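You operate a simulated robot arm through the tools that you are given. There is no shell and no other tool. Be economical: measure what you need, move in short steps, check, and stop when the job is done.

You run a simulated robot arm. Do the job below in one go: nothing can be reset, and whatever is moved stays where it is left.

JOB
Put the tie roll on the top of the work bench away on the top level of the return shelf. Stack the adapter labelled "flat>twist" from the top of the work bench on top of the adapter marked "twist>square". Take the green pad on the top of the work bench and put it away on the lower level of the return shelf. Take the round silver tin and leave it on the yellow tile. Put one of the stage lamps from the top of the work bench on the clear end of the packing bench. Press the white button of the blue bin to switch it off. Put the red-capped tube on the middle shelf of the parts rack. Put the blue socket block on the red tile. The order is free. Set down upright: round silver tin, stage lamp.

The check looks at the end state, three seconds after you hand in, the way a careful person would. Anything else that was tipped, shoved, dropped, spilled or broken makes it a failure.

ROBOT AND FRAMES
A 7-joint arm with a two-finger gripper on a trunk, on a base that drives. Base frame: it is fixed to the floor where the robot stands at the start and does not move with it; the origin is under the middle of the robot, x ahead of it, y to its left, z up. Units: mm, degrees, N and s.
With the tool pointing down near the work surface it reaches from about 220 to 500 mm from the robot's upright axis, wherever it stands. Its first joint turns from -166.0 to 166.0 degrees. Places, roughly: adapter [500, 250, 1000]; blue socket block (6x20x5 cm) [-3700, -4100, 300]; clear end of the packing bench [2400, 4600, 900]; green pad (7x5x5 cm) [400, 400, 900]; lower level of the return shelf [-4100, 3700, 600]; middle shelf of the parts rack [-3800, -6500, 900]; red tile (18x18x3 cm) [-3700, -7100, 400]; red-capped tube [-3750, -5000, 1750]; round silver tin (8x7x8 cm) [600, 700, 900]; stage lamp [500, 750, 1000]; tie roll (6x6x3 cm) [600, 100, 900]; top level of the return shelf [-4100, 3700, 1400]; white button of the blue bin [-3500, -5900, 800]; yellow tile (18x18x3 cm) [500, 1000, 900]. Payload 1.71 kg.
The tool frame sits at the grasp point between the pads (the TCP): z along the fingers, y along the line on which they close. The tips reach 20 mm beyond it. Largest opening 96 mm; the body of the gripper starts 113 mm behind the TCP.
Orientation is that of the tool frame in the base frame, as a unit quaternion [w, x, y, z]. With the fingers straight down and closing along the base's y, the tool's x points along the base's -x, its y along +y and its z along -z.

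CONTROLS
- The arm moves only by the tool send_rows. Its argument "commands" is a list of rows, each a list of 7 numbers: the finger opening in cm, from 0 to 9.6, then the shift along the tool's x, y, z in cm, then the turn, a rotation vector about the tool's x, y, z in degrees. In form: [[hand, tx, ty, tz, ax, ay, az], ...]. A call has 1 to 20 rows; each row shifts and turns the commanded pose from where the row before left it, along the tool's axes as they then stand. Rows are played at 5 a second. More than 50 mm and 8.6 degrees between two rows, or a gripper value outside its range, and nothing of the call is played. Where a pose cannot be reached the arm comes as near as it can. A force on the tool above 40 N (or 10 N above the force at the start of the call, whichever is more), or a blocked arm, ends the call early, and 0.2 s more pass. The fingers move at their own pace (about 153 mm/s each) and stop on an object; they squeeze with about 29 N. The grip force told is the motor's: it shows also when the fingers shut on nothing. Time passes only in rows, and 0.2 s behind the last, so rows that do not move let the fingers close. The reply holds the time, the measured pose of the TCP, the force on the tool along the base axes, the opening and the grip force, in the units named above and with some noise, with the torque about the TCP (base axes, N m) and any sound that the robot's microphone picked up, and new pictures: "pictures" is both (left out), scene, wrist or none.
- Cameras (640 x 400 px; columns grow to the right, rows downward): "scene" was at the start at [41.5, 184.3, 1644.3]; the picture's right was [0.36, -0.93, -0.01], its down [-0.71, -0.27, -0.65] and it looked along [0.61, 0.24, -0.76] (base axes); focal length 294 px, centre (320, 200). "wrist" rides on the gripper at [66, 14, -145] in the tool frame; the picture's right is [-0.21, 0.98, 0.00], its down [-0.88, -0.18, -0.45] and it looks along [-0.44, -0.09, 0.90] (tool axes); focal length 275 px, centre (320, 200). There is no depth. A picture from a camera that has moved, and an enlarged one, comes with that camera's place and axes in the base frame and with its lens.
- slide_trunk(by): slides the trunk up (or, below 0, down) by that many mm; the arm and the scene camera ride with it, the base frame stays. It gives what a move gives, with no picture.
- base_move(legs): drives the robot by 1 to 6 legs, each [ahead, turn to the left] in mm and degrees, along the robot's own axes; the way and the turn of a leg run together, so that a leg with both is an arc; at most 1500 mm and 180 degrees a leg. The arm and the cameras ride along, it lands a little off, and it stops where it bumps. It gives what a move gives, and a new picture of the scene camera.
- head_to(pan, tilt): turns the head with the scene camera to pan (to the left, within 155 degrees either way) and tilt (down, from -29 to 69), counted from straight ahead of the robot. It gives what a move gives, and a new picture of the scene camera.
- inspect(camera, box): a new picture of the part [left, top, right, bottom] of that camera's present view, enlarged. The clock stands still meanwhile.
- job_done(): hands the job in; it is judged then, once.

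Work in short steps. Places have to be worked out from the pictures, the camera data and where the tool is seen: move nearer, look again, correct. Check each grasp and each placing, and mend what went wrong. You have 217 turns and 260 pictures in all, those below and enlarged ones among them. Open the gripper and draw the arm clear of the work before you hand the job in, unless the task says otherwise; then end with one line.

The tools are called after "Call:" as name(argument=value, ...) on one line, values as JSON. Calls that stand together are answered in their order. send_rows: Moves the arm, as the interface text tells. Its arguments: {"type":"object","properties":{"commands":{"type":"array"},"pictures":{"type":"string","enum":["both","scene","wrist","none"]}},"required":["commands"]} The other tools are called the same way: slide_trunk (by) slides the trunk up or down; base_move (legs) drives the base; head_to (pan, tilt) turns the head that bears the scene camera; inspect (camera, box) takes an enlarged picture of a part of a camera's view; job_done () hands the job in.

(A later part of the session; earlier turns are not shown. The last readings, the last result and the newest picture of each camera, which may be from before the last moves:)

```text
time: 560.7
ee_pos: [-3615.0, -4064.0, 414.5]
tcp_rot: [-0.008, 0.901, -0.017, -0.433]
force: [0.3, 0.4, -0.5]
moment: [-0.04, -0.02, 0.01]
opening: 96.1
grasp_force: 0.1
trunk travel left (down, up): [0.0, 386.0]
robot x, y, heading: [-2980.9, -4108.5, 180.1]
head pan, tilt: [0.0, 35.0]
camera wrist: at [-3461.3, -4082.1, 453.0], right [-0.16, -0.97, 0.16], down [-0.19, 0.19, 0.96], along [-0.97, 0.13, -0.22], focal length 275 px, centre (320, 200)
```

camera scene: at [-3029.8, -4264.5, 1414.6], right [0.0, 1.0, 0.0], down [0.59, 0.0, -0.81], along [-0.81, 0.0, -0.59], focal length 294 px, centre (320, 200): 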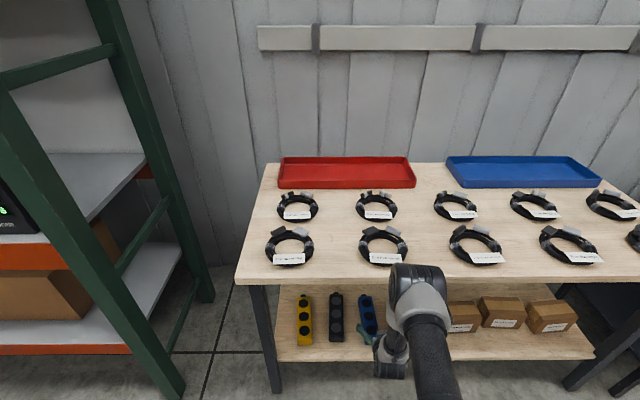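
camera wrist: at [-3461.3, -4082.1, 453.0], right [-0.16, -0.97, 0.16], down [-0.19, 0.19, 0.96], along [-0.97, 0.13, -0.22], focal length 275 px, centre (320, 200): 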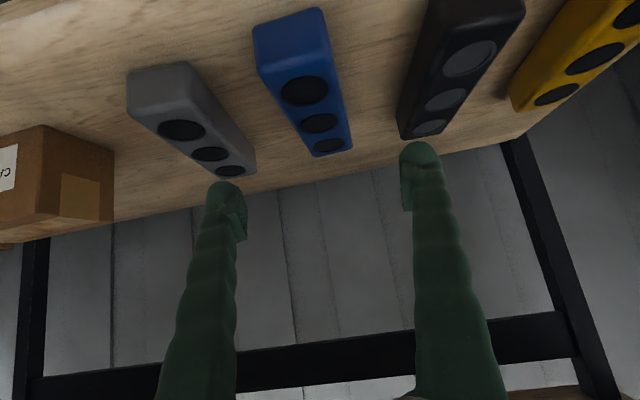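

Block top is at z≈305–330, axis y≈-4062. Drive 105 mm further so the TCP is above the block's middle.

Call:
base_move(legs=[[105, 0]])

Call:
send_rows(commands=[[9.6, 0, 0, 0, 0, 2.0, 0], [9.6, 2.3, 0, 1.95, 0, 0, 0], [9.6, 0, 0, 0, 0, 0, 0]], pictures="both")

```text
time: 561.9
ee_pos: [-3698.4, -4057.8, 423.5]
tcp_rot: [-0.01, 0.902, -0.018, -0.432]
force: [-0.1, 1.3, 0.1]
moment: [-0.03, -0.01, 0.01]
opening: 96.2
grasp_force: 0.0
trunk travel left (down, up): [0.0, 386.0]
robot x, y, heading: [-3065.9, -4112.1, 179.7]
head pan, tilt: [0.0, 35.0]
stopped in leg 1: the robot was blocked; the commanded pose is now the measured one
camera scene: at [-3040.9, -4265.5, 1416.2], right [0.0, 1.0, 0.0], down [0.54, 0.0, -0.84], along [-0.84, 0.0, -0.54], focal length 294 px, centre (320, 200)
```

scene: 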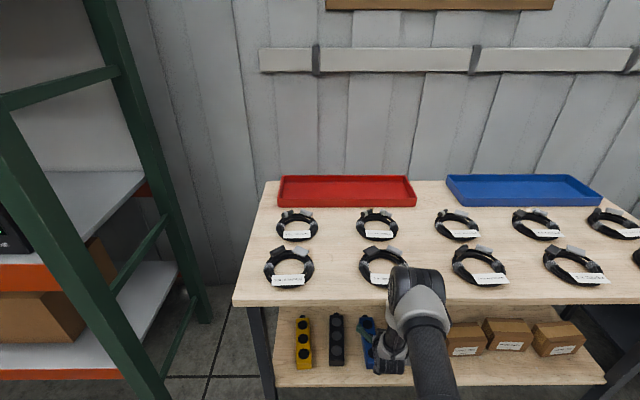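

```text
time: 562.7
ee_pos: [-3694.5, -4060.5, 392.1]
tcp_rot: [-0.009, 0.909, -0.019, -0.417]
force: [0.6, 0.6, 0.5]
moment: [-0.01, 0.03, 0.0]
opening: 95.9
grasp_force: 0.1
trunk travel left (down, up): [0.0, 386.0]
robot x, y, heading: [-3070.6, -4109.4, 179.5]
head pan, tilt: [0.0, 35.0]
camera scene: at [-3034.8, -4264.9, 1415.5], right [0.01, 1.0, 0.0], down [0.54, 0.0, -0.84], along [-0.84, 0.01, -0.54], focal length 294 px, centre (320, 200)
camera wrist: at [-3543.3, -4078.9, 437.1], right [-0.17, -0.97, 0.16], down [-0.23, 0.19, 0.95], along [-0.96, 0.13, -0.25], focal length 275 px, centre (320, 200)
```

scene: 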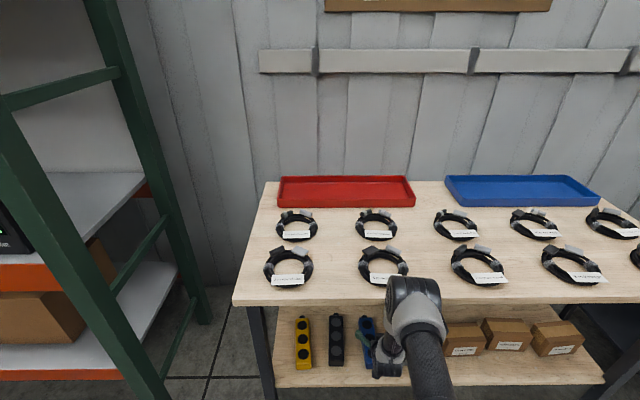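
wrist: 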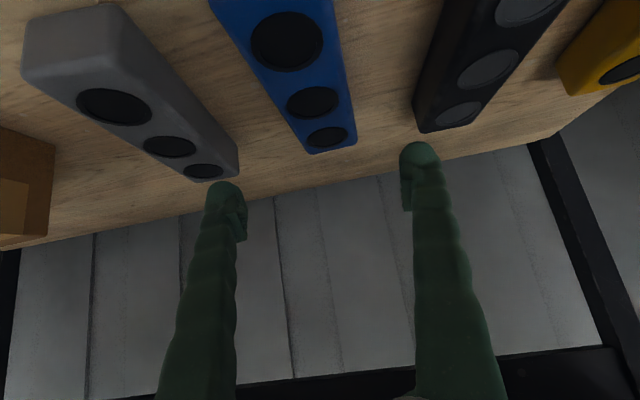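

The elbow is pushing against the head camera in this low pose. I'll turn the head aside and rely on the wrist camera.

Call:
head_to(pan=75, tilt=20)

```text
time: 564.2
ee_pos: [-3694.3, -4059.7, 391.8]
tcp_rot: [-0.008, 0.909, -0.018, -0.416]
force: [0.1, -0.1, 0.0]
moment: [-0.01, 0.01, 0.01]
opening: 96.1
grasp_force: 0.0
trunk travel left (down, up): [0.0, 386.0]
robot x, y, heading: [-3067.7, -4106.4, 179.6]
head pan, tilt: [75.0, 20.0]
camera scene: at [-2970.2, -4354.7, 1436.6], right [-0.96, 0.26, 0.04], down [0.05, 0.33, -0.94], along [-0.26, -0.91, -0.33], focal length 294 px, centre (320, 200)
```

scene: 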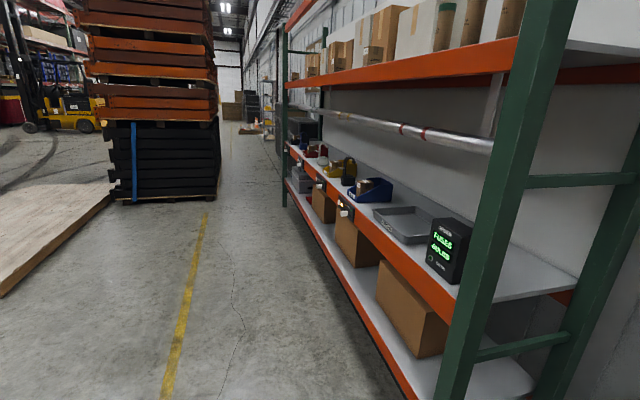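

The head readings suggest the robot body is tilted back about 3°, so something at the front is being pressed. I'll look down in front.

Call:
head_to(pan=35, tilt=62)

```text
time: 565.3
ee_pos: [-3694.5, -4059.7, 391.7]
tcp_rot: [-0.008, 0.91, -0.019, -0.415]
force: [-0.1, 0.3, 1.0]
moment: [0.01, -0.01, 0.01]
opening: 95.8
grasp_force: 0.0
trunk travel left (down, up): [0.0, 386.0]
robot x, y, heading: [-3069.4, -4111.5, 179.8]
head pan, tilt: [35.0, 62.0]
camera scene: at [-3001.3, -4301.6, 1377.6], right [-0.57, 0.82, 0.03], down [0.7, 0.5, -0.5], along [-0.43, -0.27, -0.86], focal length 294 px, centre (320, 200)
```

scene: 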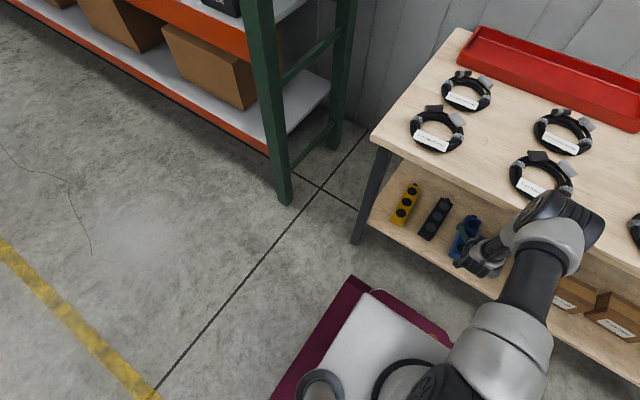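

The upright wrist link is touching the tabletop's front edge. I'll back off 50 mm; then grip the block near its front end, slide it outwards, and regrip at its middle.

Call:
base_move(legs=[[-50, 0]])

Call:
send_rows(commands=[[9.6, 0, 0, 0, 0, 0, 0]], pictures="wrist")

```text
time: 566.0
ee_pos: [-3706.7, -4056.1, 378.3]
tcp_rot: [-0.012, 0.915, -0.02, -0.403]
force: [0.4, 0.2, -1.6]
moment: [0.04, 0.03, -0.02]
opening: 95.9
grasp_force: 0.1
trunk travel left (down, up): [0.0, 386.0]
robot x, y, heading: [-3057.5, -4112.7, 179.4]
head pan, tilt: [35.0, 62.0]
stopped in leg 1: the robot was blocked; the commanded pose is now the measured one
camera scene: at [-2995.7, -4302.8, 1377.5], right [-0.57, 0.82, 0.03], down [0.71, 0.5, -0.5], along [-0.42, -0.27, -0.87], focal length 294 px, centre (320, 200)
```

scene: 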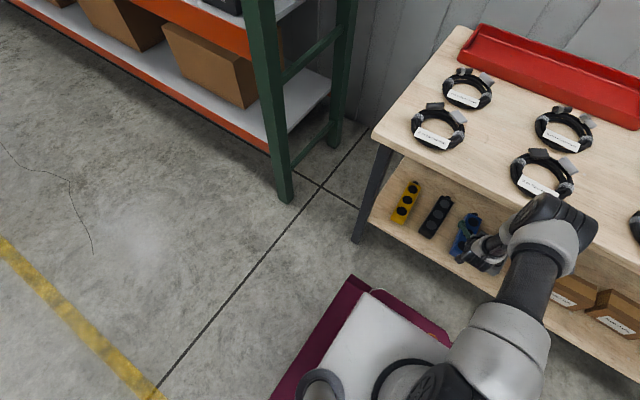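

```text
time: 566.4
ee_pos: [-3705.5, -4055.2, 377.2]
tcp_rot: [-0.011, 0.915, -0.02, -0.403]
force: [0.2, 0.0, 0.2]
moment: [0.02, 0.02, 0.01]
opening: 95.7
grasp_force: 0.1
trunk travel left (down, up): [0.0, 386.0]
robot x, y, heading: [-3059.1, -4108.7, 179.3]
head pan, tilt: [35.0, 62.0]
camera wrist: at [-3555.9, -4075.9, 426.8], right [-0.18, -0.97, 0.15], down [-0.25, 0.19, 0.95], along [-0.95, 0.14, -0.28], focal length 275 px, centre (320, 200)
```

wrist: 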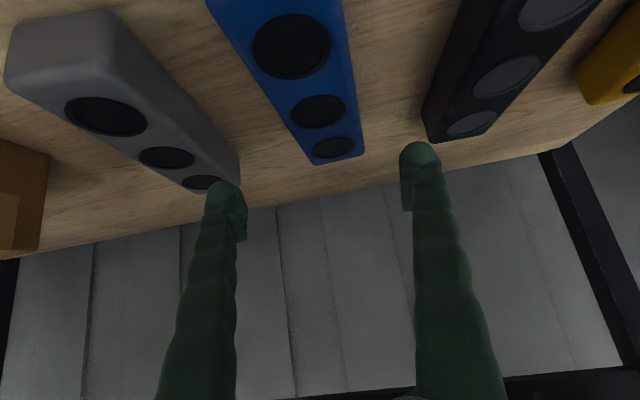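

The base can't retreat either: the forearm seems to be resting on the table edge. I'll raise the hand a few centimetres to lift it off.

Call:
send_rows(commands=[[9.6, -1.5, 0, -1.35, 0, 0, 0], [9.6, -1.5, 0, -1.35, 0, 0, 0], [9.6, -1.5, 0, -1.35, 0, 0, 0], [9.6, 0, 0, 0, 0, 0, 0]], pictures="scene")

```text
time: 567.6
ee_pos: [-3653.6, -4060.1, 356.2]
tcp_rot: [-0.006, 0.942, -0.023, -0.335]
force: [0.2, -0.5, -0.4]
moment: [0.0, 0.0, -0.01]
opening: 96.1
grasp_force: 0.0
trunk travel left (down, up): [0.0, 386.0]
robot x, y, heading: [-3059.2, -4112.9, 179.6]
head pan, tilt: [35.0, 62.0]
stopped in row 4: the arm was blocked; the commanded pose is now the measured one
camera scene: at [-3011.9, -4300.5, 1380.4], right [-0.57, 0.82, 0.02], down [0.71, 0.5, -0.49], along [-0.41, -0.27, -0.87], focal length 294 px, centre (320, 200)
```

scene: 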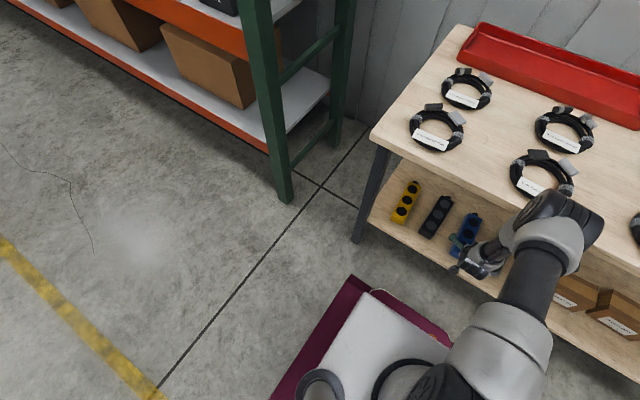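

The wrist link leans on the tabletop's front edge. The hand has now pulled back 50 mm; I'll retreat the base again.

Call:
base_move(legs=[[-60, 0]])

```text
time: 568.6
ee_pos: [-3601.9, -4062.0, 334.7]
tcp_rot: [-0.006, 0.946, -0.021, -0.323]
force: [0.9, 0.3, 0.8]
moment: [-0.04, -0.02, -0.02]
opening: 96.1
grasp_force: 0.0
trunk travel left (down, up): [0.0, 386.0]
robot x, y, heading: [-2998.0, -4110.9, 179.3]
head pan, tilt: [35.0, 62.0]
camera scene: at [-3005.9, -4301.3, 1378.6], right [-0.57, 0.82, -0.01], down [0.73, 0.5, -0.46], along [-0.38, -0.27, -0.89], focal length 294 px, centre (320, 200)
```

scene: 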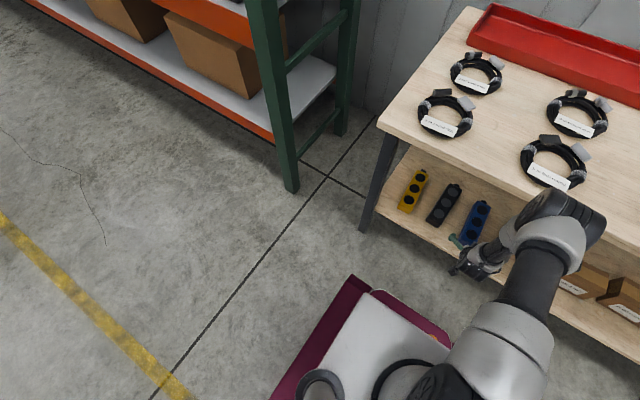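

Free again. I'll increase the pitch to ~58° (keeps the wrist lower and further back) while in front of the block.

Call:
send_rows(commands=[[9.6, 0.6, 0, -0.5, 0, 0, 0], [9.6, 0, 0, 0, 0, -6.8, 0], [9.6, 0, 0, 0, 0, -6.8, 0], [9.6, 0, 0, 0, 0, -6.8, 0], [9.6, 0, 0, 0, 0, 0, 0]], pictures="both")

```text
time: 569.8
ee_pos: [-3591.8, -4061.7, 340.0]
tcp_rot: [-0.009, 0.872, -0.019, -0.49]
force: [0.4, -0.3, -0.9]
moment: [-0.01, 0.03, 0.0]
opening: 96.0
grasp_force: 0.0
trunk travel left (down, up): [0.0, 386.0]
robot x, y, heading: [-2999.2, -4112.0, 179.2]
head pan, tilt: [35.0, 62.0]
camera scene: at [-3016.5, -4301.1, 1378.6], right [-0.57, 0.82, -0.01], down [0.73, 0.5, -0.46], along [-0.37, -0.27, -0.89], focal length 294 px, centre (320, 200)
camera wrist: at [-3434.0, -4082.7, 359.2], right [-0.15, -0.97, 0.18], down [-0.07, 0.19, 0.98], along [-0.99, 0.14, -0.1], focal length 275 px, centre (320, 200)
```

scene: 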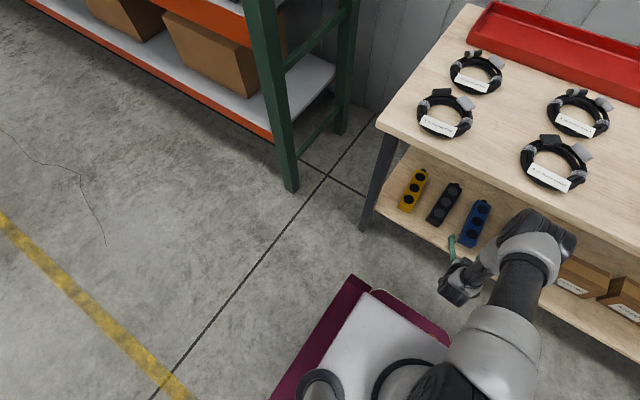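
wrist: 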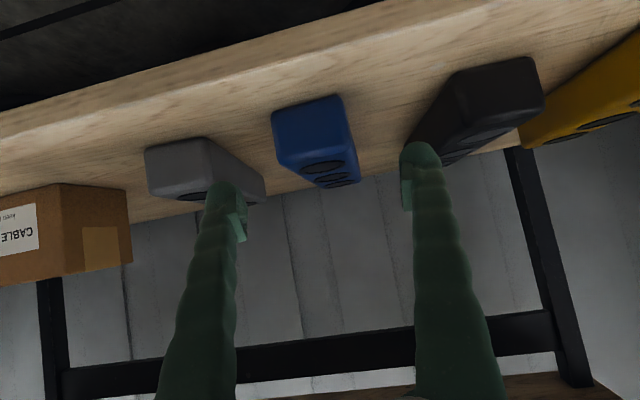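

Block front at x≈-3645, shelf z≈256, top ≈306. I'll set pitch ~52°, lower to z≈286 in front of the block, then go forward.

Call:
send_rows(commands=[[9.6, 0, 0, 0, 0, 6.6, 0], [9.6, 2.1, 0, 1.65, 0, 0, 0], [9.6, 2.1, 0, 1.65, 0, 0, 0], [9.6, 0, 0, 0, 0, 0, 0]], pictures="wrist")

```text
time: 570.8
ee_pos: [-3592.0, -4062.3, 287.3]
tcp_rot: [-0.009, 0.899, -0.02, -0.438]
force: [-0.5, -0.1, 0.5]
moment: [0.01, -0.01, 0.02]
opening: 96.0
grasp_force: 0.0
trunk travel left (down, up): [0.0, 386.0]
robot x, y, heading: [-3001.0, -4112.5, 179.8]
head pan, tilt: [35.0, 62.0]
camera wrist: at [-3437.5, -4083.0, 324.2], right [-0.17, -0.97, 0.16], down [-0.18, 0.2, 0.96], along [-0.97, 0.14, -0.21], focal length 275 px, centre (320, 200)
```

wrist: 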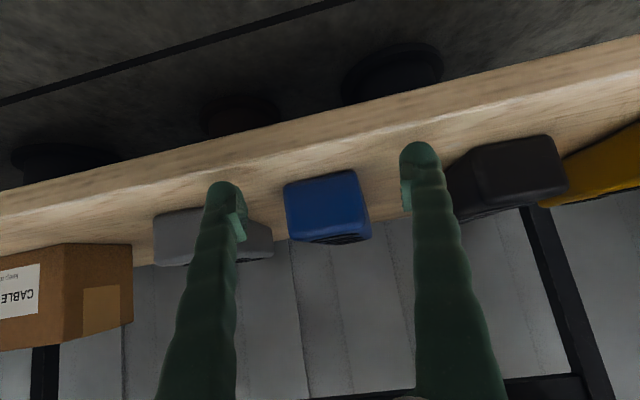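

Well lined up with the block's front face. Moving the arm forward 90 mm along the shelf (2–3 mm higher).

Call:
send_rows(commands=[[9.6, -2.1, 0, 2.15, 0, 0, 0], [9.6, -1.85, 0, 2.36, 0, 0, 0], [9.6, -1.85, 0, 2.36, 0, 0, 0], [9.6, 0, 0, 0, 0, 0, 0]], pictures="both")

```text
time: 571.8
ee_pos: [-3682.5, -4059.2, 289.4]
tcp_rot: [-0.008, 0.899, -0.021, -0.437]
force: [-0.4, -0.4, 0.4]
moment: [0.01, 0.03, -0.02]
opening: 96.1
grasp_force: 0.1
trunk travel left (down, up): [0.0, 386.0]
robot x, y, heading: [-3001.1, -4109.7, 179.7]
head pan, tilt: [35.0, 62.0]
camera scene: at [-3016.5, -4301.1, 1378.6], right [-0.57, 0.82, -0.01], down [0.73, 0.5, -0.46], along [-0.37, -0.27, -0.89], focal length 294 px, centre (320, 200)
camera wrist: at [-3527.5, -4078.8, 326.5], right [-0.17, -0.97, 0.16], down [-0.18, 0.2, 0.96], along [-0.97, 0.14, -0.21], focal length 275 px, centre (320, 200)
```

scene: 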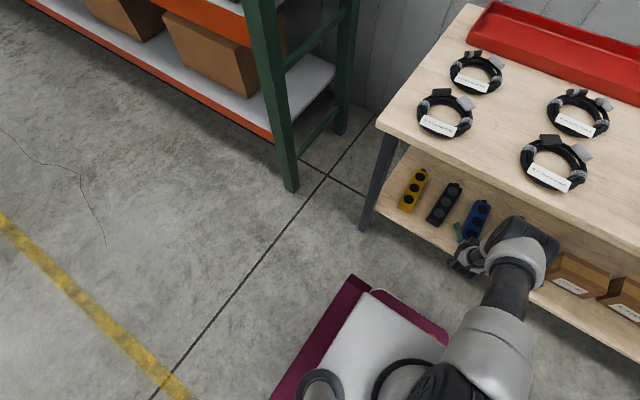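
wrist: 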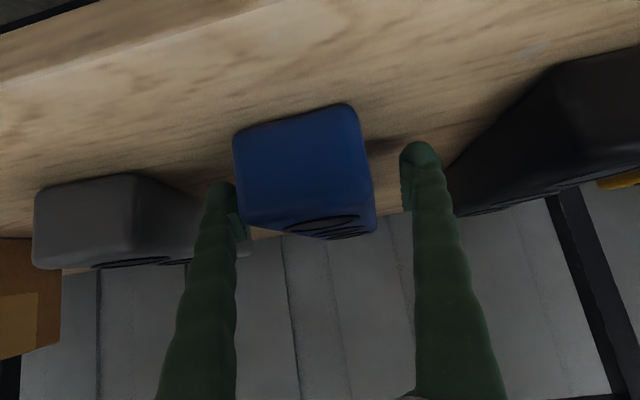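

Block is between the fingers (40 mm in), 10 mm toward +y. Shift and close.

Call:
send_rows(commands=[[9.6, 0, -0.9, 0, 0, 0, 0], [7.5, 0, 0, 0, 0, 0, 0], [6.5, 0, 0, 0, 0, 0, 0], [0, 0, 0, 0, 0, 0, 0], [0, 0, 0, 0, 0, 0, 0], [0, 0, 0, 0, 0, 0, 0]], pictures="wrist")

```text
time: 573.2
ee_pos: [-3681.5, -4050.5, 289.1]
tcp_rot: [-0.009, 0.899, -0.022, -0.437]
force: [-1.5, 0.5, 1.4]
moment: [0.22, -0.21, 0.14]
opening: 68.8
grasp_force: 28.6
trunk travel left (down, up): [0.0, 386.0]
robot x, y, heading: [-3000.8, -4112.1, 179.7]
head pan, tilt: [35.0, 62.0]
camera wrist: at [-3526.9, -4069.7, 326.7], right [-0.17, -0.97, 0.16], down [-0.18, 0.2, 0.96], along [-0.97, 0.14, -0.21], focal length 275 px, centre (320, 200)
```

wrist: 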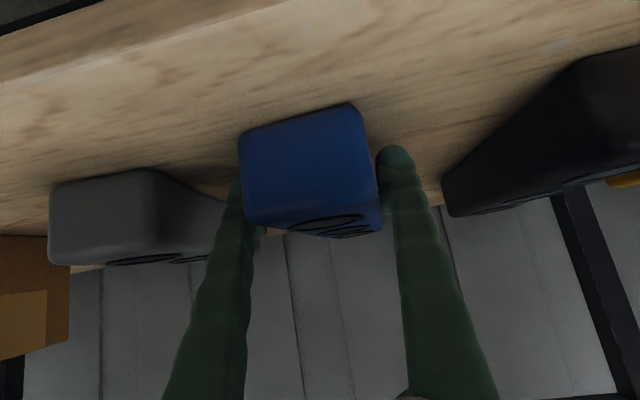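

Gripped (69 mm). Sliding it out 85 mm along the shelf.

Call:
send_rows(commands=[[0, 1.05, 0, -1.34, 0, 0, 0], [0, 1.4, 0, -1.78, 0, 0, 0], [0, 1.4, 0, -1.78, 0, 0, 0], [0, 1.4, 0, -1.78, 0, 0, 0], [0, 0, 0, 0, 0, 0, 0]], pictures="both")

```text
time: 574.4
ee_pos: [-3595.4, -4051.5, 289.0]
tcp_rot: [-0.009, 0.899, -0.021, -0.437]
force: [-0.8, -1.7, 2.4]
moment: [0.18, -0.07, 0.13]
opening: 68.5
grasp_force: 29.0
trunk travel left (down, up): [0.0, 386.0]
robot x, y, heading: [-3001.1, -4116.9, 179.6]
head pan, tilt: [35.0, 62.0]
camera scene: at [-3016.3, -4301.1, 1378.6], right [-0.57, 0.82, -0.01], down [0.73, 0.5, -0.46], along [-0.37, -0.27, -0.89], focal length 294 px, centre (320, 200)
camera wrist: at [-3441.3, -4073.1, 327.0], right [-0.17, -0.97, 0.16], down [-0.18, 0.2, 0.96], along [-0.97, 0.14, -0.21], focal length 275 px, centre (320, 200)
```

scene: 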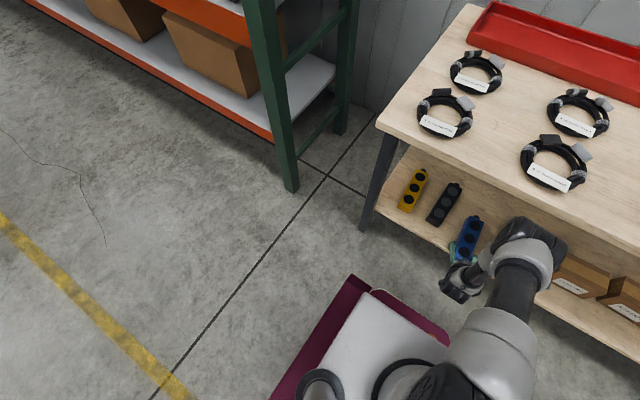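
wrist: 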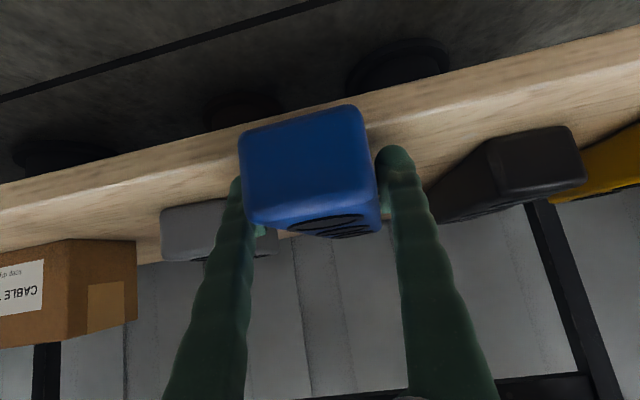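

It slid out nicely. Open, move 60 mm forward to its middle, and regrip.

Call:
send_rows(commands=[[8.5, 0, 0, 0, 0, 0, 0], [9.6, 0, 0, 0, 0, 0, 0], [9.6, 0, 0, 0, 0, 0, 0], [9.6, -1.25, 0, 1.57, 0, 0, 0], [9.6, -1.23, 0, 1.57, 0, 0, 0], [9.6, -1.23, 0, 1.57, 0, 0, 0], [9.6, 0, 0, 0, 0, 0, 0], [8, 0, 0, 0, 0, 0, 0], [0, 0, 0, 0, 0, 0, 0], [0, 0, 0, 0, 0, 0, 0], [0, 0, 0, 0, 0, 0, 0]], pictures="wrist")

```text
time: 576.8
ee_pos: [-3656.3, -4051.4, 289.5]
tcp_rot: [-0.009, 0.899, -0.021, -0.437]
force: [-1.0, 0.5, 1.6]
moment: [0.17, -0.2, 0.16]
opening: 68.8
grasp_force: 29.4
trunk travel left (down, up): [0.0, 386.0]
robot x, y, heading: [-3002.1, -4109.5, 179.3]
head pan, tilt: [35.0, 62.0]
camera wrist: at [-3502.0, -4071.1, 327.1], right [-0.17, -0.97, 0.16], down [-0.18, 0.2, 0.96], along [-0.97, 0.14, -0.21], focal length 275 px, centre (320, 200)
```

wrist: 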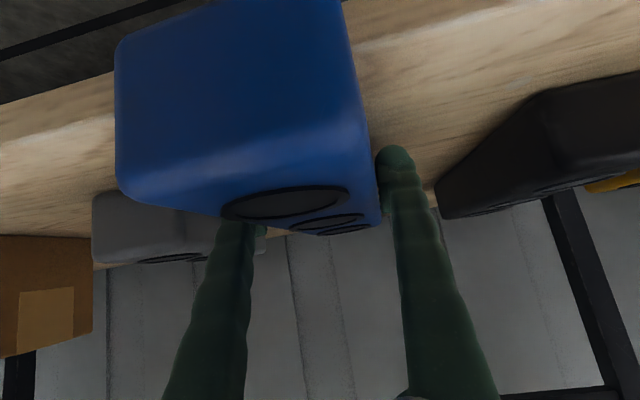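

Gripped at the middle. Lifting 50 mm and checking the force.

Call:
send_rows(commands=[[0, -0.8, 0, -0.62, 0, 0, 0], [0, -1.6, 0, -1.23, 0, 0, 0], [0, -1.6, 0, -1.23, 0, 0, 0], [0, 0, 0, 0, 0, 0, 0]], pictures="wrist")

```text
time: 577.8
ee_pos: [-3655.1, -4051.0, 339.5]
tcp_rot: [-0.01, 0.899, -0.021, -0.438]
force: [-0.3, -0.4, -3.4]
moment: [0.02, 0.03, 0.01]
opening: 68.4
grasp_force: 28.8
trunk travel left (down, up): [0.0, 386.0]
robot x, y, heading: [-2999.0, -4111.9, 179.8]
head pan, tilt: [35.0, 62.0]
camera wrist: at [-3501.8, -4070.9, 377.5], right [-0.17, -0.97, 0.16], down [-0.18, 0.2, 0.96], along [-0.97, 0.14, -0.21], focal length 275 px, centre (320, 200)
```

wrist: 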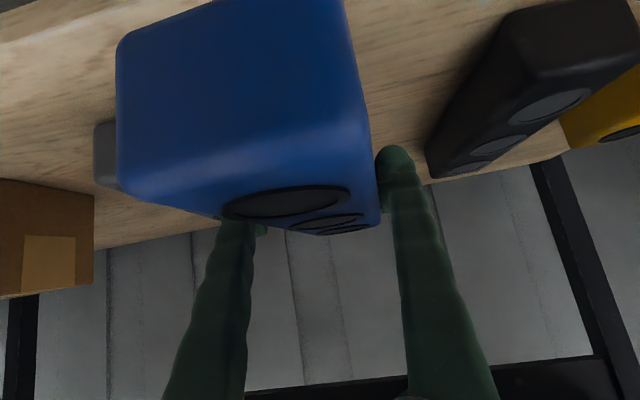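

Held level. Backing out 420 mm.

Call:
base_move(legs=[[-420, 0]])

```text
time: 580.5
ee_pos: [-3234.7, -4054.3, 340.7]
tcp_rot: [-0.009, 0.899, -0.021, -0.438]
force: [1.0, 0.3, -4.0]
moment: [0.01, 0.03, -0.01]
opening: 68.4
grasp_force: 29.2
trunk travel left (down, up): [0.0, 386.0]
robot x, y, heading: [-2576.3, -4113.8, 179.5]
head pan, tilt: [35.0, 62.0]
camera scene: at [-2595.1, -4303.8, 1378.6], right [-0.57, 0.82, -0.01], down [0.73, 0.5, -0.46], along [-0.37, -0.27, -0.89], focal length 294 px, centre (320, 200)
```

scene: 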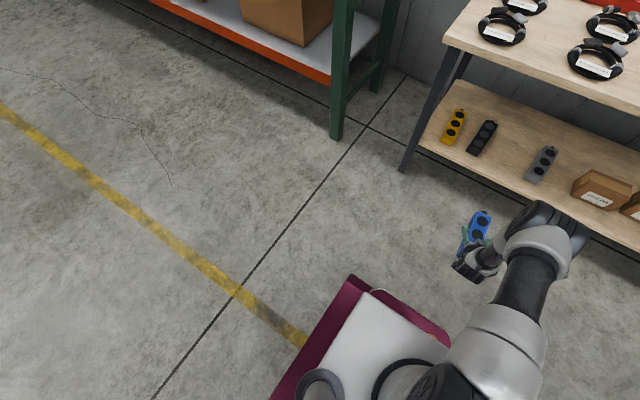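

Block is out. Raise the hand and then drive south to look at the red tile area.

Call:
send_rows(commands=[[0, -3.15, 0, -2.46, 0, 0, 0], [0, -3.15, 0, -2.46, 0, 0, 0], [0, -3.15, 0, -2.46, 0, 0, 0], [0, -3.15, 0, -2.46, 0, 0, 0], [0, -3.15, 0, -2.46, 0, 0, 0], [0, -3.15, 0, -2.46, 0, 0, 0], [0, -3.15, 0, -2.46, 0, 0, 0], [0, -3.15, 0, -2.46, 0, 0, 0], [0, -3.15, 0, -2.46, 0, 0, 0], [0, 0, 0, 0, 0, 0, 0]], pictures="none")

Call:
base_move(legs=[[0, 90.5], [1500, 0]])

Call:
head_to(pan=-30, tilt=20)

```text
time: 582.7
ee_pos: [-3222.8, -4052.7, 709.8]
tcp_rot: [-0.009, 0.896, -0.021, -0.443]
force: [-0.6, -0.7, -3.6]
moment: [-0.03, 0.04, 0.01]
opening: 67.6
grasp_force: 29.2
trunk travel left (down, up): [0.0, 386.0]
robot x, y, heading: [-2578.0, -4114.7, 179.8]
head pan, tilt: [35.0, 62.0]
```

```text
time: 595.2
ee_pos: [-2650.6, -6261.3, 710.2]
tcp_rot: [0.307, 0.65, 0.617, -0.321]
force: [0.1, -0.8, -3.9]
moment: [-0.01, 0.0, 0.0]
opening: 67.4
grasp_force: 28.9
trunk travel left (down, up): [0.0, 386.0]
robot x, y, heading: [-2584.0, -5615.9, -90.9]
head pan, tilt: [35.0, 62.0]
camera scene: at [-2394.9, -5633.8, 1378.6], right [-0.83, -0.56, -0.01], down [-0.5, 0.74, -0.46], along [0.26, -0.37, -0.89], focal length 294 px, centre (320, 200)
```

scene: 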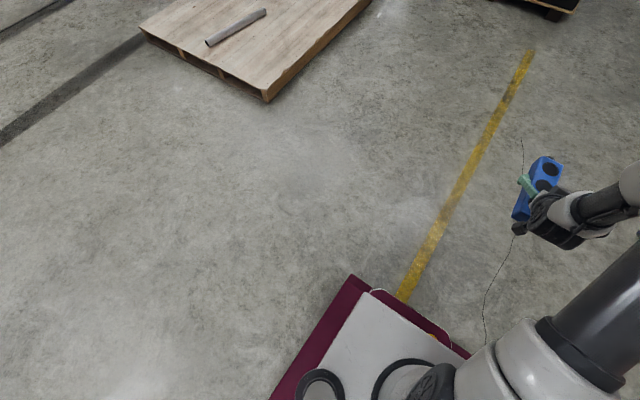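

```text
time: 596.6
ee_pos: [-2650.0, -6251.4, 719.4]
tcp_rot: [0.313, 0.647, 0.615, -0.325]
force: [0.1, 0.1, -3.9]
moment: [-0.01, 0.0, 0.0]
opening: 67.7
grasp_force: 29.0
trunk travel left (down, up): [0.0, 386.0]
robot x, y, heading: [-2586.8, -5620.9, -90.9]
head pan, tilt: [-30.0, 20.0]
camera scene: at [-2478.7, -5661.8, 1438.5], right [-0.86, 0.51, 0.01], down [0.17, 0.31, -0.93], along [-0.48, -0.8, -0.36], focal length 294 px, centre (320, 200)
```

scene: 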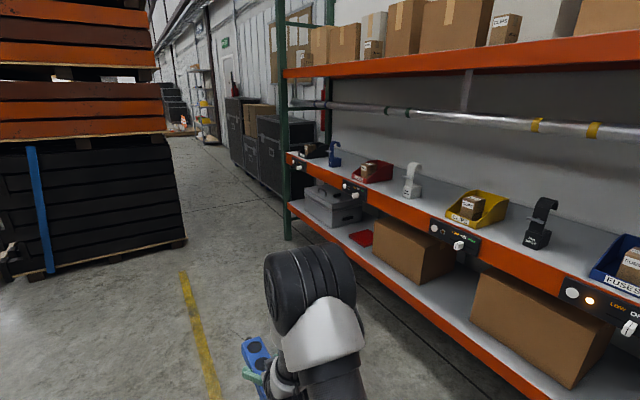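

The red tile is on the rack's lower level near (-3700,-7100), z≈430; bins with button panels sit on the middle level. Drive to y≈-7160 and face west.

Call:
base_move(legs=[[1540, 0], [0, -89.1]])

Call:
head_to(pan=15, tilt=35)

```text
refused: 1540 is not a number from -1500 to 1500
```

```text
time: 597.7
ee_pos: [-2649.9, -6249.9, 720.3]
tcp_rot: [0.312, 0.647, 0.614, -0.326]
force: [0.4, 0.1, -3.9]
moment: [0.0, 0.02, 0.01]
opening: 67.4
grasp_force: 29.0
trunk travel left (down, up): [0.0, 386.0]
robot x, y, heading: [-2589.7, -5618.9, -90.6]
head pan, tilt: [15.0, 35.0]
camera scene: at [-2409.5, -5666.6, 1414.6], right [-0.97, -0.25, 0.0], down [-0.14, 0.57, -0.81], along [0.2, -0.78, -0.59], focal length 294 px, centre (320, 200)
```

scene: 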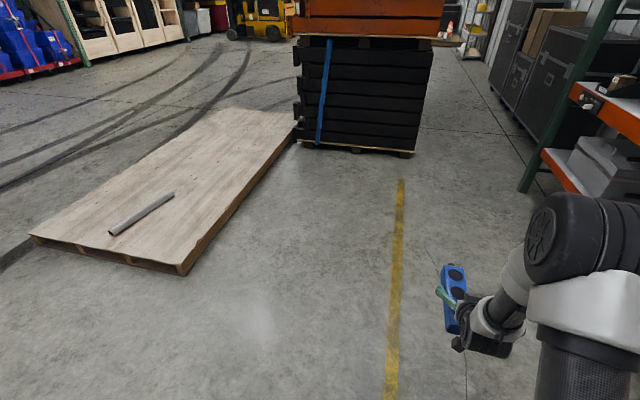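

Call:
base_move(legs=[[1000, 0], [540, 0], [0, -89.4]])

Call:
head_to(pan=5, tilt=35)

```text
time: 610.7
ee_pos: [-3244.0, -7098.0, 720.0]
tcp_rot: [-0.009, 0.892, -0.023, -0.451]
force: [-0.3, -0.5, -3.4]
moment: [0.04, 0.05, 0.0]
opening: 67.1
grasp_force: 28.9
trunk travel left (down, up): [0.0, 386.0]
robot x, y, heading: [-2606.8, -7163.8, 179.4]
head pan, tilt: [15.0, 35.0]
camera scene: at [-2660.8, -7341.2, 1414.6], right [-0.25, 0.97, 0.0], down [0.57, 0.14, -0.81], along [-0.78, -0.2, -0.59], focal length 294 px, centre (320, 200)
```

scene: 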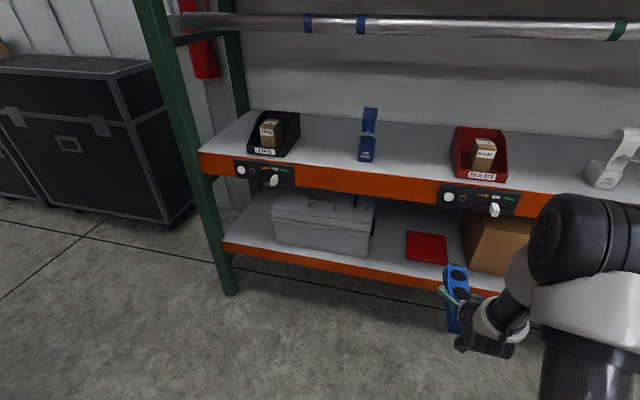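

```text
time: 611.4
ee_pos: [-3234.1, -7097.1, 729.4]
tcp_rot: [-0.009, 0.889, -0.022, -0.458]
force: [-1.6, 0.3, -3.4]
moment: [0.03, 0.02, -0.02]
opening: 67.1
grasp_force: 29.1
trunk travel left (down, up): [0.0, 386.0]
robot x, y, heading: [-2607.8, -7168.0, 179.3]
head pan, tilt: [5.0, 35.0]
camera scene: at [-2663.2, -7325.9, 1414.6], right [-0.08, 1.0, 0.0], down [0.59, 0.04, -0.81], along [-0.81, -0.06, -0.59], focal length 294 px, centre (320, 200)
```

scene: 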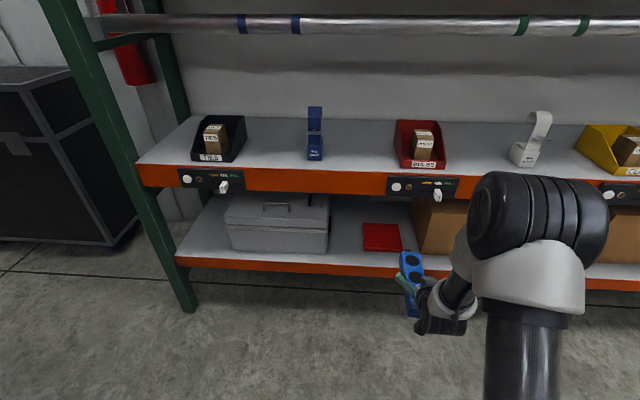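

Tile centre is about (-3740,-7102) on the lower level (z≈420); middle beam bottom z≈765. Correct pitch, lower the hand to z≈500 and approach.

Call:
send_rows(commands=[[0, 0, 0, 0, 0, 2.6, 0], [0, 2.99, 0, 2.34, 0, 0, 0], [0, 2.99, 0, 2.34, 0, 0, 0], [0, 2.99, 0, 2.34, 0, 0, 0], [0, 2.99, 0, 2.34, 0, 0, 0], [0, 2.99, 0, 2.34, 0, 0, 0], [0, 2.99, 0, 2.34, 0, 0, 0], [0, 0, 0, 0, 0, 0, 0]], pictures="none")

Call:
base_move(legs=[[300, 0]])

Call:
send_rows(commands=[[0, 0, 0, 0, 0, 0, 0]], pictures="wrist")

```text
time: 613.2
ee_pos: [-3234.0, -7098.8, 500.9]
tcp_rot: [-0.009, 0.899, -0.023, -0.438]
force: [-0.6, 0.4, -3.8]
moment: [0.01, 0.05, 0.01]
opening: 67.4
grasp_force: 29.3
trunk travel left (down, up): [0.0, 386.0]
robot x, y, heading: [-2611.6, -7164.6, 179.3]
head pan, tilt: [5.0, 35.0]
```

```text
time: 615.4
ee_pos: [-3534.2, -7096.2, 502.9]
tcp_rot: [-0.009, 0.899, -0.023, -0.438]
force: [0.1, -0.8, -3.0]
moment: [0.0, 0.0, 0.0]
opening: 67.4
grasp_force: 29.2
trunk travel left (down, up): [0.0, 386.0]
robot x, y, heading: [-2912.2, -7162.5, 179.4]
head pan, tilt: [5.0, 35.0]
camera scene: at [-2963.3, -7322.3, 1414.6], right [-0.07, 1.0, 0.0], down [0.59, 0.04, -0.81], along [-0.81, -0.06, -0.59], focal length 294 px, centre (320, 200)
```

scene: 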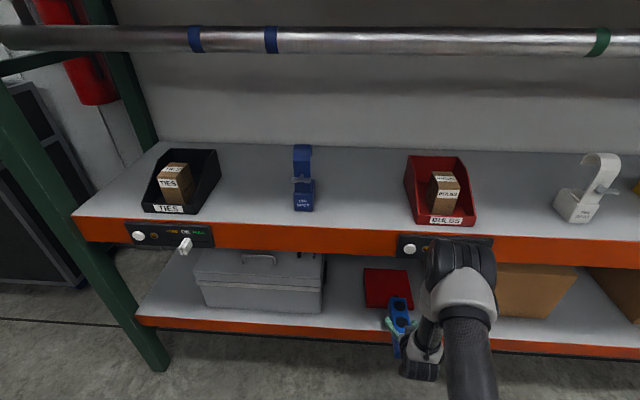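

```text
time: 615.8
ee_pos: [-3525.8, -7096.3, 511.5]
tcp_rot: [-0.009, 0.896, -0.023, -0.444]
force: [0.1, -0.8, -4.0]
moment: [0.01, 0.0, 0.03]
opening: 67.2
grasp_force: 29.2
trunk travel left (down, up): [0.0, 386.0]
robot x, y, heading: [-2913.3, -7159.1, 179.3]
head pan, tilt: [5.0, 35.0]
camera wrist: at [-3371.5, -7116.6, 546.7], right [-0.17, -0.97, 0.17], down [-0.17, 0.2, 0.97], along [-0.97, 0.14, -0.2], focal length 275 px, centre (320, 200)
```

wrist: 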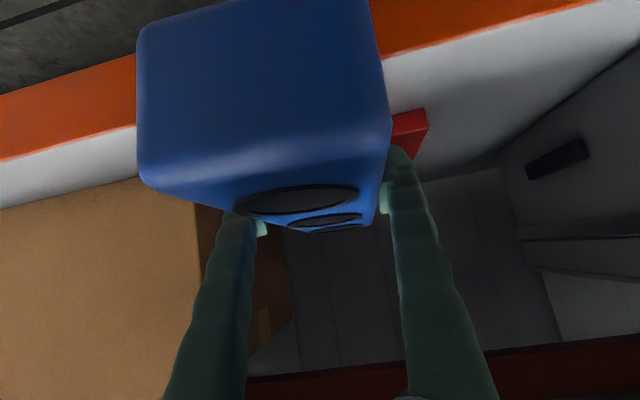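

Tile triangulates to (-3726,-7106), top z≈437. Before inserting I must know where my wrist joint is relative to the middle beam and its button panel, so I'll view it from two head angles.

Call:
head_to(pan=45, tilt=40)

Call:
head_to(pan=-30, tilt=45)

```text
time: 616.8
ee_pos: [-3527.2, -7095.4, 510.7]
tcp_rot: [-0.009, 0.896, -0.023, -0.444]
force: [0.0, 0.1, -3.4]
moment: [0.03, 0.0, 0.03]
opening: 67.1
grasp_force: 28.6
trunk travel left (down, up): [0.0, 386.0]
robot x, y, heading: [-2907.9, -7160.2, 179.1]
head pan, tilt: [45.0, 40.0]
camera scene: at [-2936.5, -7375.0, 1407.5], right [-0.7, 0.72, -0.01], down [0.47, 0.45, -0.76], along [-0.54, -0.53, -0.65], focal length 294 px, centre (320, 200)
```

scene: 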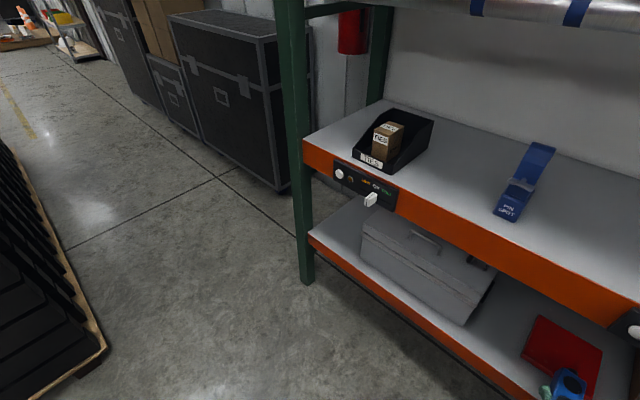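

```text
time: 618.3
ee_pos: [-3527.9, -7096.4, 512.0]
tcp_rot: [-0.008, 0.895, -0.023, -0.445]
force: [-0.8, -0.4, -3.3]
moment: [-0.02, 0.02, 0.01]
opening: 67.2
grasp_force: 29.0
trunk travel left (down, up): [0.0, 386.0]
robot x, y, heading: [-2909.2, -7164.9, 179.1]
head pan, tilt: [-30.0, 45.0]
camera scene: at [-2945.4, -7274.2, 1400.0], right [0.51, 0.86, 0.01], down [0.62, -0.36, -0.7], along [-0.6, 0.36, -0.72], focal length 294 px, centre (320, 200)
```

scene: 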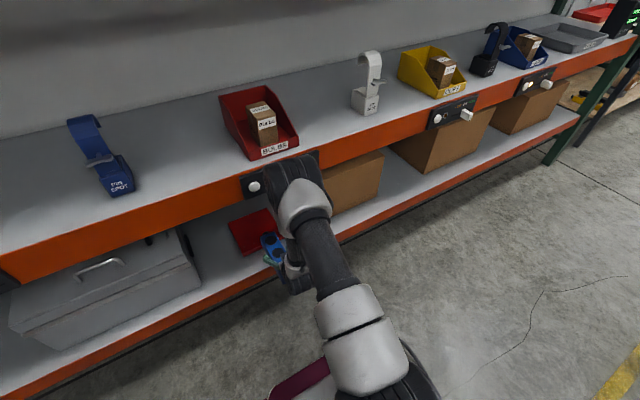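

My upper wrist link rises at about TCP+120 mm, which would hit the panel (x≈-3550) at the needed depth. Stretching the arm further should lean that link back; I'll back the base off 160 mm and extend the arm 130 mm.

Call:
base_move(legs=[[-160, 0]])

Call:
send_rows(commands=[[0, -1.85, 0.2, 2.36, 0, 0, 0], [0, -1.85, 0.2, 2.36, 0, 0, 0], [0, -1.85, 0.2, 2.36, 0, 0, 0], [0, -1.85, 0.2, 2.36, 0, 0, 0], [0, -1.0, 0.1, 1.2, 0, 0, 0], [0, 0, 0, 0, 0, 0, 0]], pictures="scene")

```text
time: 619.8
ee_pos: [-3366.5, -7097.8, 510.8]
tcp_rot: [-0.009, 0.895, -0.023, -0.445]
force: [0.2, -0.8, -3.6]
moment: [0.02, -0.01, 0.01]
opening: 67.2
grasp_force: 29.3
trunk travel left (down, up): [0.0, 386.0]
robot x, y, heading: [-2752.4, -7166.8, 179.3]
head pan, tilt: [-30.0, 45.0]
camera scene: at [-2786.7, -7276.2, 1400.1], right [0.51, 0.86, 0.01], down [0.62, -0.36, -0.7], along [-0.6, 0.36, -0.72], focal length 294 px, centre (320, 200)
```

scene: 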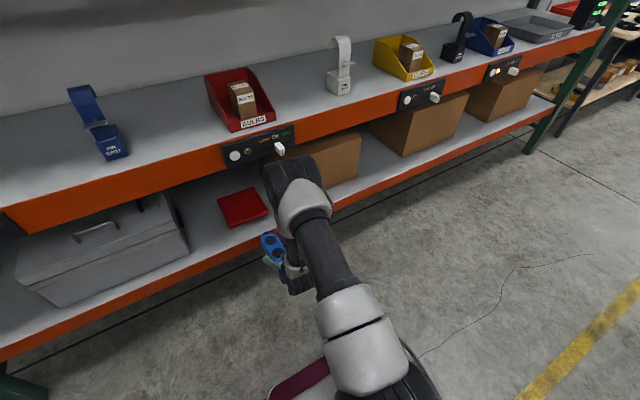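

```text
time: 621.2
ee_pos: [-3495.4, -7100.8, 524.8]
tcp_rot: [-0.009, 0.892, -0.023, -0.451]
force: [-0.3, -0.6, -4.3]
moment: [0.02, 0.02, 0.0]
opening: 67.2
grasp_force: 28.8
trunk travel left (down, up): [0.0, 386.0]
robot x, y, heading: [-2749.3, -7161.8, 179.1]
head pan, tilt: [-30.0, 45.0]
camera scene: at [-2786.6, -7276.2, 1400.0], right [0.51, 0.86, 0.01], down [0.62, -0.36, -0.7], along [-0.6, 0.36, -0.72], focal length 294 px, centre (320, 200)
```

scene: 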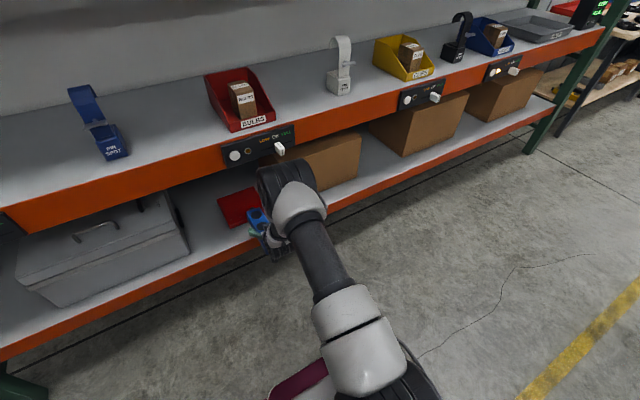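

Stretched (r≈746), the link now leans back by ~80 mm more, giving clearance at the panel. I'll fix pitch, lower to z≈490, and drive in.

Call:
send_rows(commands=[[0, 0, 0.5, 0, 0, 1.8, 0], [0, 2.75, 0, 2.15, 0, 0, 0], [0, 0, 0, 0, 0, 0, 0]], pictures="none")

Call:
base_move(legs=[[140, 0]])

```text
time: 622.0
ee_pos: [-3497.1, -7105.4, 490.5]
tcp_rot: [-0.008, 0.899, -0.023, -0.437]
force: [-0.3, -0.1, -3.8]
moment: [0.01, 0.02, -0.03]
opening: 67.0
grasp_force: 28.8
trunk travel left (down, up): [0.0, 386.0]
robot x, y, heading: [-2756.8, -7166.7, 179.3]
head pan, tilt: [-30.0, 45.0]
```

```text
time: 623.4
ee_pos: [-3638.0, -7103.5, 490.9]
tcp_rot: [-0.008, 0.899, -0.024, -0.437]
force: [0.5, 0.1, -4.0]
moment: [-0.01, 0.06, -0.02]
opening: 67.0
grasp_force: 28.7
trunk travel left (down, up): [0.0, 386.0]
robot x, y, heading: [-2891.9, -7159.8, 179.4]
head pan, tilt: [-30.0, 45.0]
camera scene: at [-2928.0, -7274.3, 1400.0], right [0.51, 0.86, 0.01], down [0.62, -0.36, -0.7], along [-0.6, 0.36, -0.72], focal length 294 px, centre (320, 200)
```

scene: 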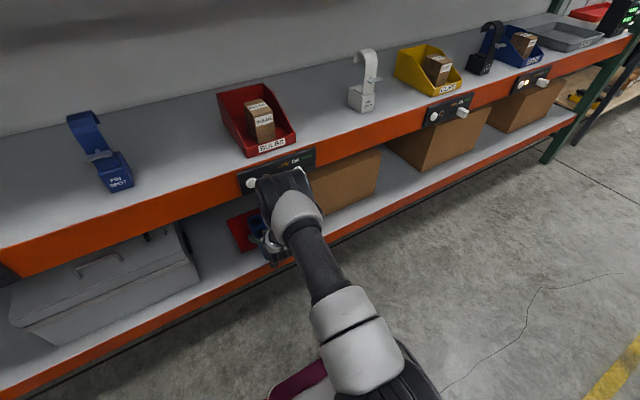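

Going in the last 57 mm.

Call:
base_move(legs=[[57, 0]])

Call:
send_rows(commands=[[0, 0, 0, 0, 0, 0, 0]], pictures="wrist")

Call:
inspect(camera="scene", box=[190, 130, 370, 290])

```text
time: 624.3
ee_pos: [-3688.3, -7102.2, 501.1]
tcp_rot: [-0.008, 0.895, -0.024, -0.445]
force: [0.2, -0.6, -3.5]
moment: [-0.01, 0.0, -0.02]
opening: 67.2
grasp_force: 28.9
trunk travel left (down, up): [0.0, 386.0]
robot x, y, heading: [-2951.6, -7165.1, 179.2]
head pan, tilt: [-30.0, 45.0]
camera scene: at [-2985.9, -7273.5, 1400.0], right [0.51, 0.86, 0.01], down [0.62, -0.36, -0.7], along [-0.6, 0.36, -0.72], focal length 294 px, centre (320, 200)
```

scene: 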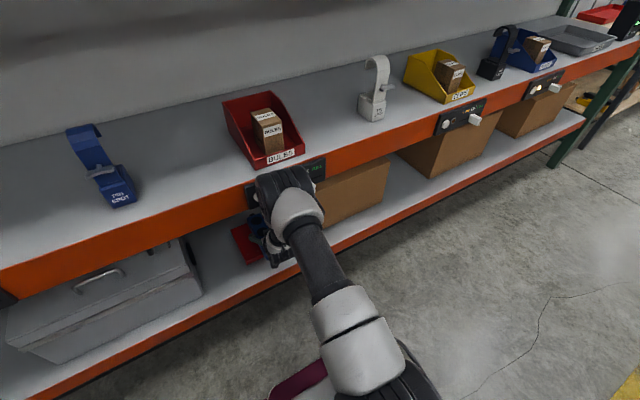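

```text
time: 624.7
ee_pos: [-3680.0, -7102.6, 512.8]
tcp_rot: [-0.008, 0.892, -0.024, -0.451]
force: [-0.5, 0.0, -3.6]
moment: [0.0, 0.01, -0.02]
opening: 67.2
grasp_force: 28.5
trunk travel left (down, up): [0.0, 386.0]
robot x, y, heading: [-2952.5, -7160.5, 179.5]
head pan, tilt: [-30.0, 45.0]
camera wrist: at [-3525.1, -7123.2, 545.8], right [-0.17, -0.97, 0.17], down [-0.15, 0.2, 0.97], along [-0.97, 0.14, -0.18], focal length 275 px, centre (320, 200)
```

wrist: 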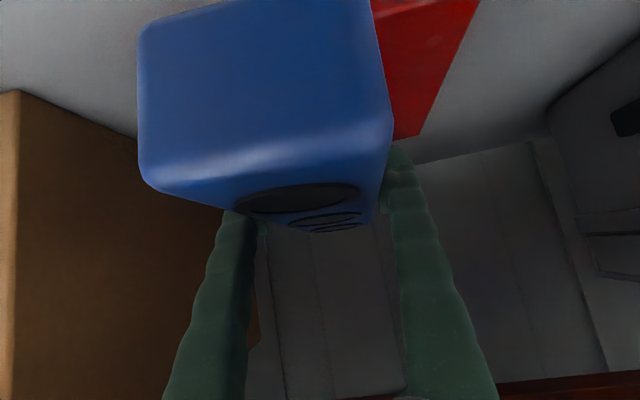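

```text
2.50 times, centred on (280, 210) of scene
camera zoom: at [-2986.1, -7273.5, 1400.0], right [0.51, 0.86, 0.01], down [0.62, -0.36, -0.7], along [-0.6, 0.36, -0.72], focal length 735 px, centre (420, 175)
```

zoom: 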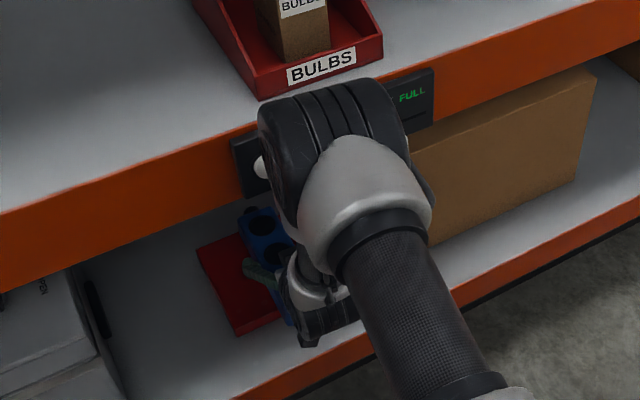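

Tile centre refined to (-3731,-7110). I'll restore pitch, move 18 mm forward, 7 mm sideways and 40 mm down.

Call:
send_rows(commands=[[0, 0, 0.7, 0, 0, 1.9, 0], [0, 1.1, 0, 1.95, 0, 0, 0], [0, 1.1, 0, 1.95, 0, 0, 0], [0, 0, 0, 0, 0, 0, 0]], pictures="scene")

Call:
inspect(camera="scene", box=[190, 130, 370, 290])

```text
time: 625.7
ee_pos: [-3699.8, -7108.9, 475.0]
tcp_rot: [-0.008, 0.898, -0.023, -0.44]
force: [-3.6, -0.2, 9.7]
moment: [0.38, 0.51, 0.08]
opening: 67.0
grasp_force: 29.2
trunk travel left (down, up): [0.0, 386.0]
robot x, y, heading: [-2949.9, -7163.2, 179.3]
head pan, tilt: [-30.0, 45.0]
camera scene: at [-2985.0, -7273.6, 1400.2], right [0.51, 0.86, 0.01], down [0.62, -0.36, -0.7], along [-0.6, 0.36, -0.72], focal length 294 px, centre (320, 200)
```

scene: 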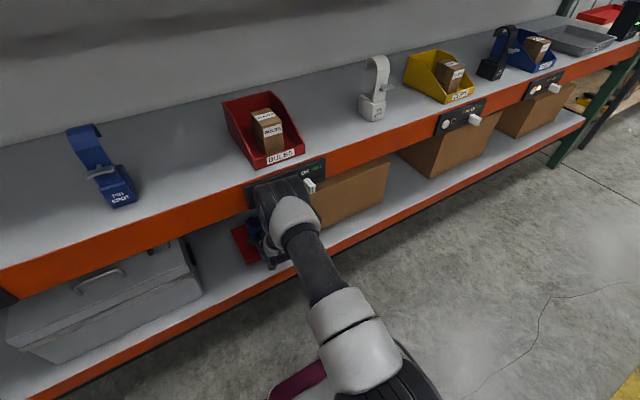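

```text
2.50 times, centred on (280, 210) of scene
camera zoom: at [-2985.0, -7273.6, 1400.2], right [0.51, 0.86, 0.01], down [0.62, -0.36, -0.7], along [-0.6, 0.36, -0.72], focal length 735 px, centre (420, 175)
```

zoom: 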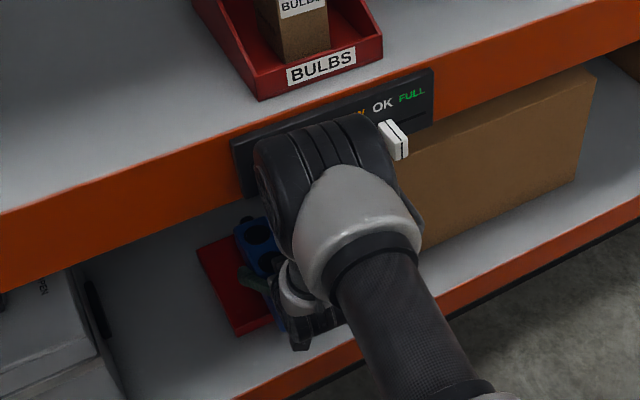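

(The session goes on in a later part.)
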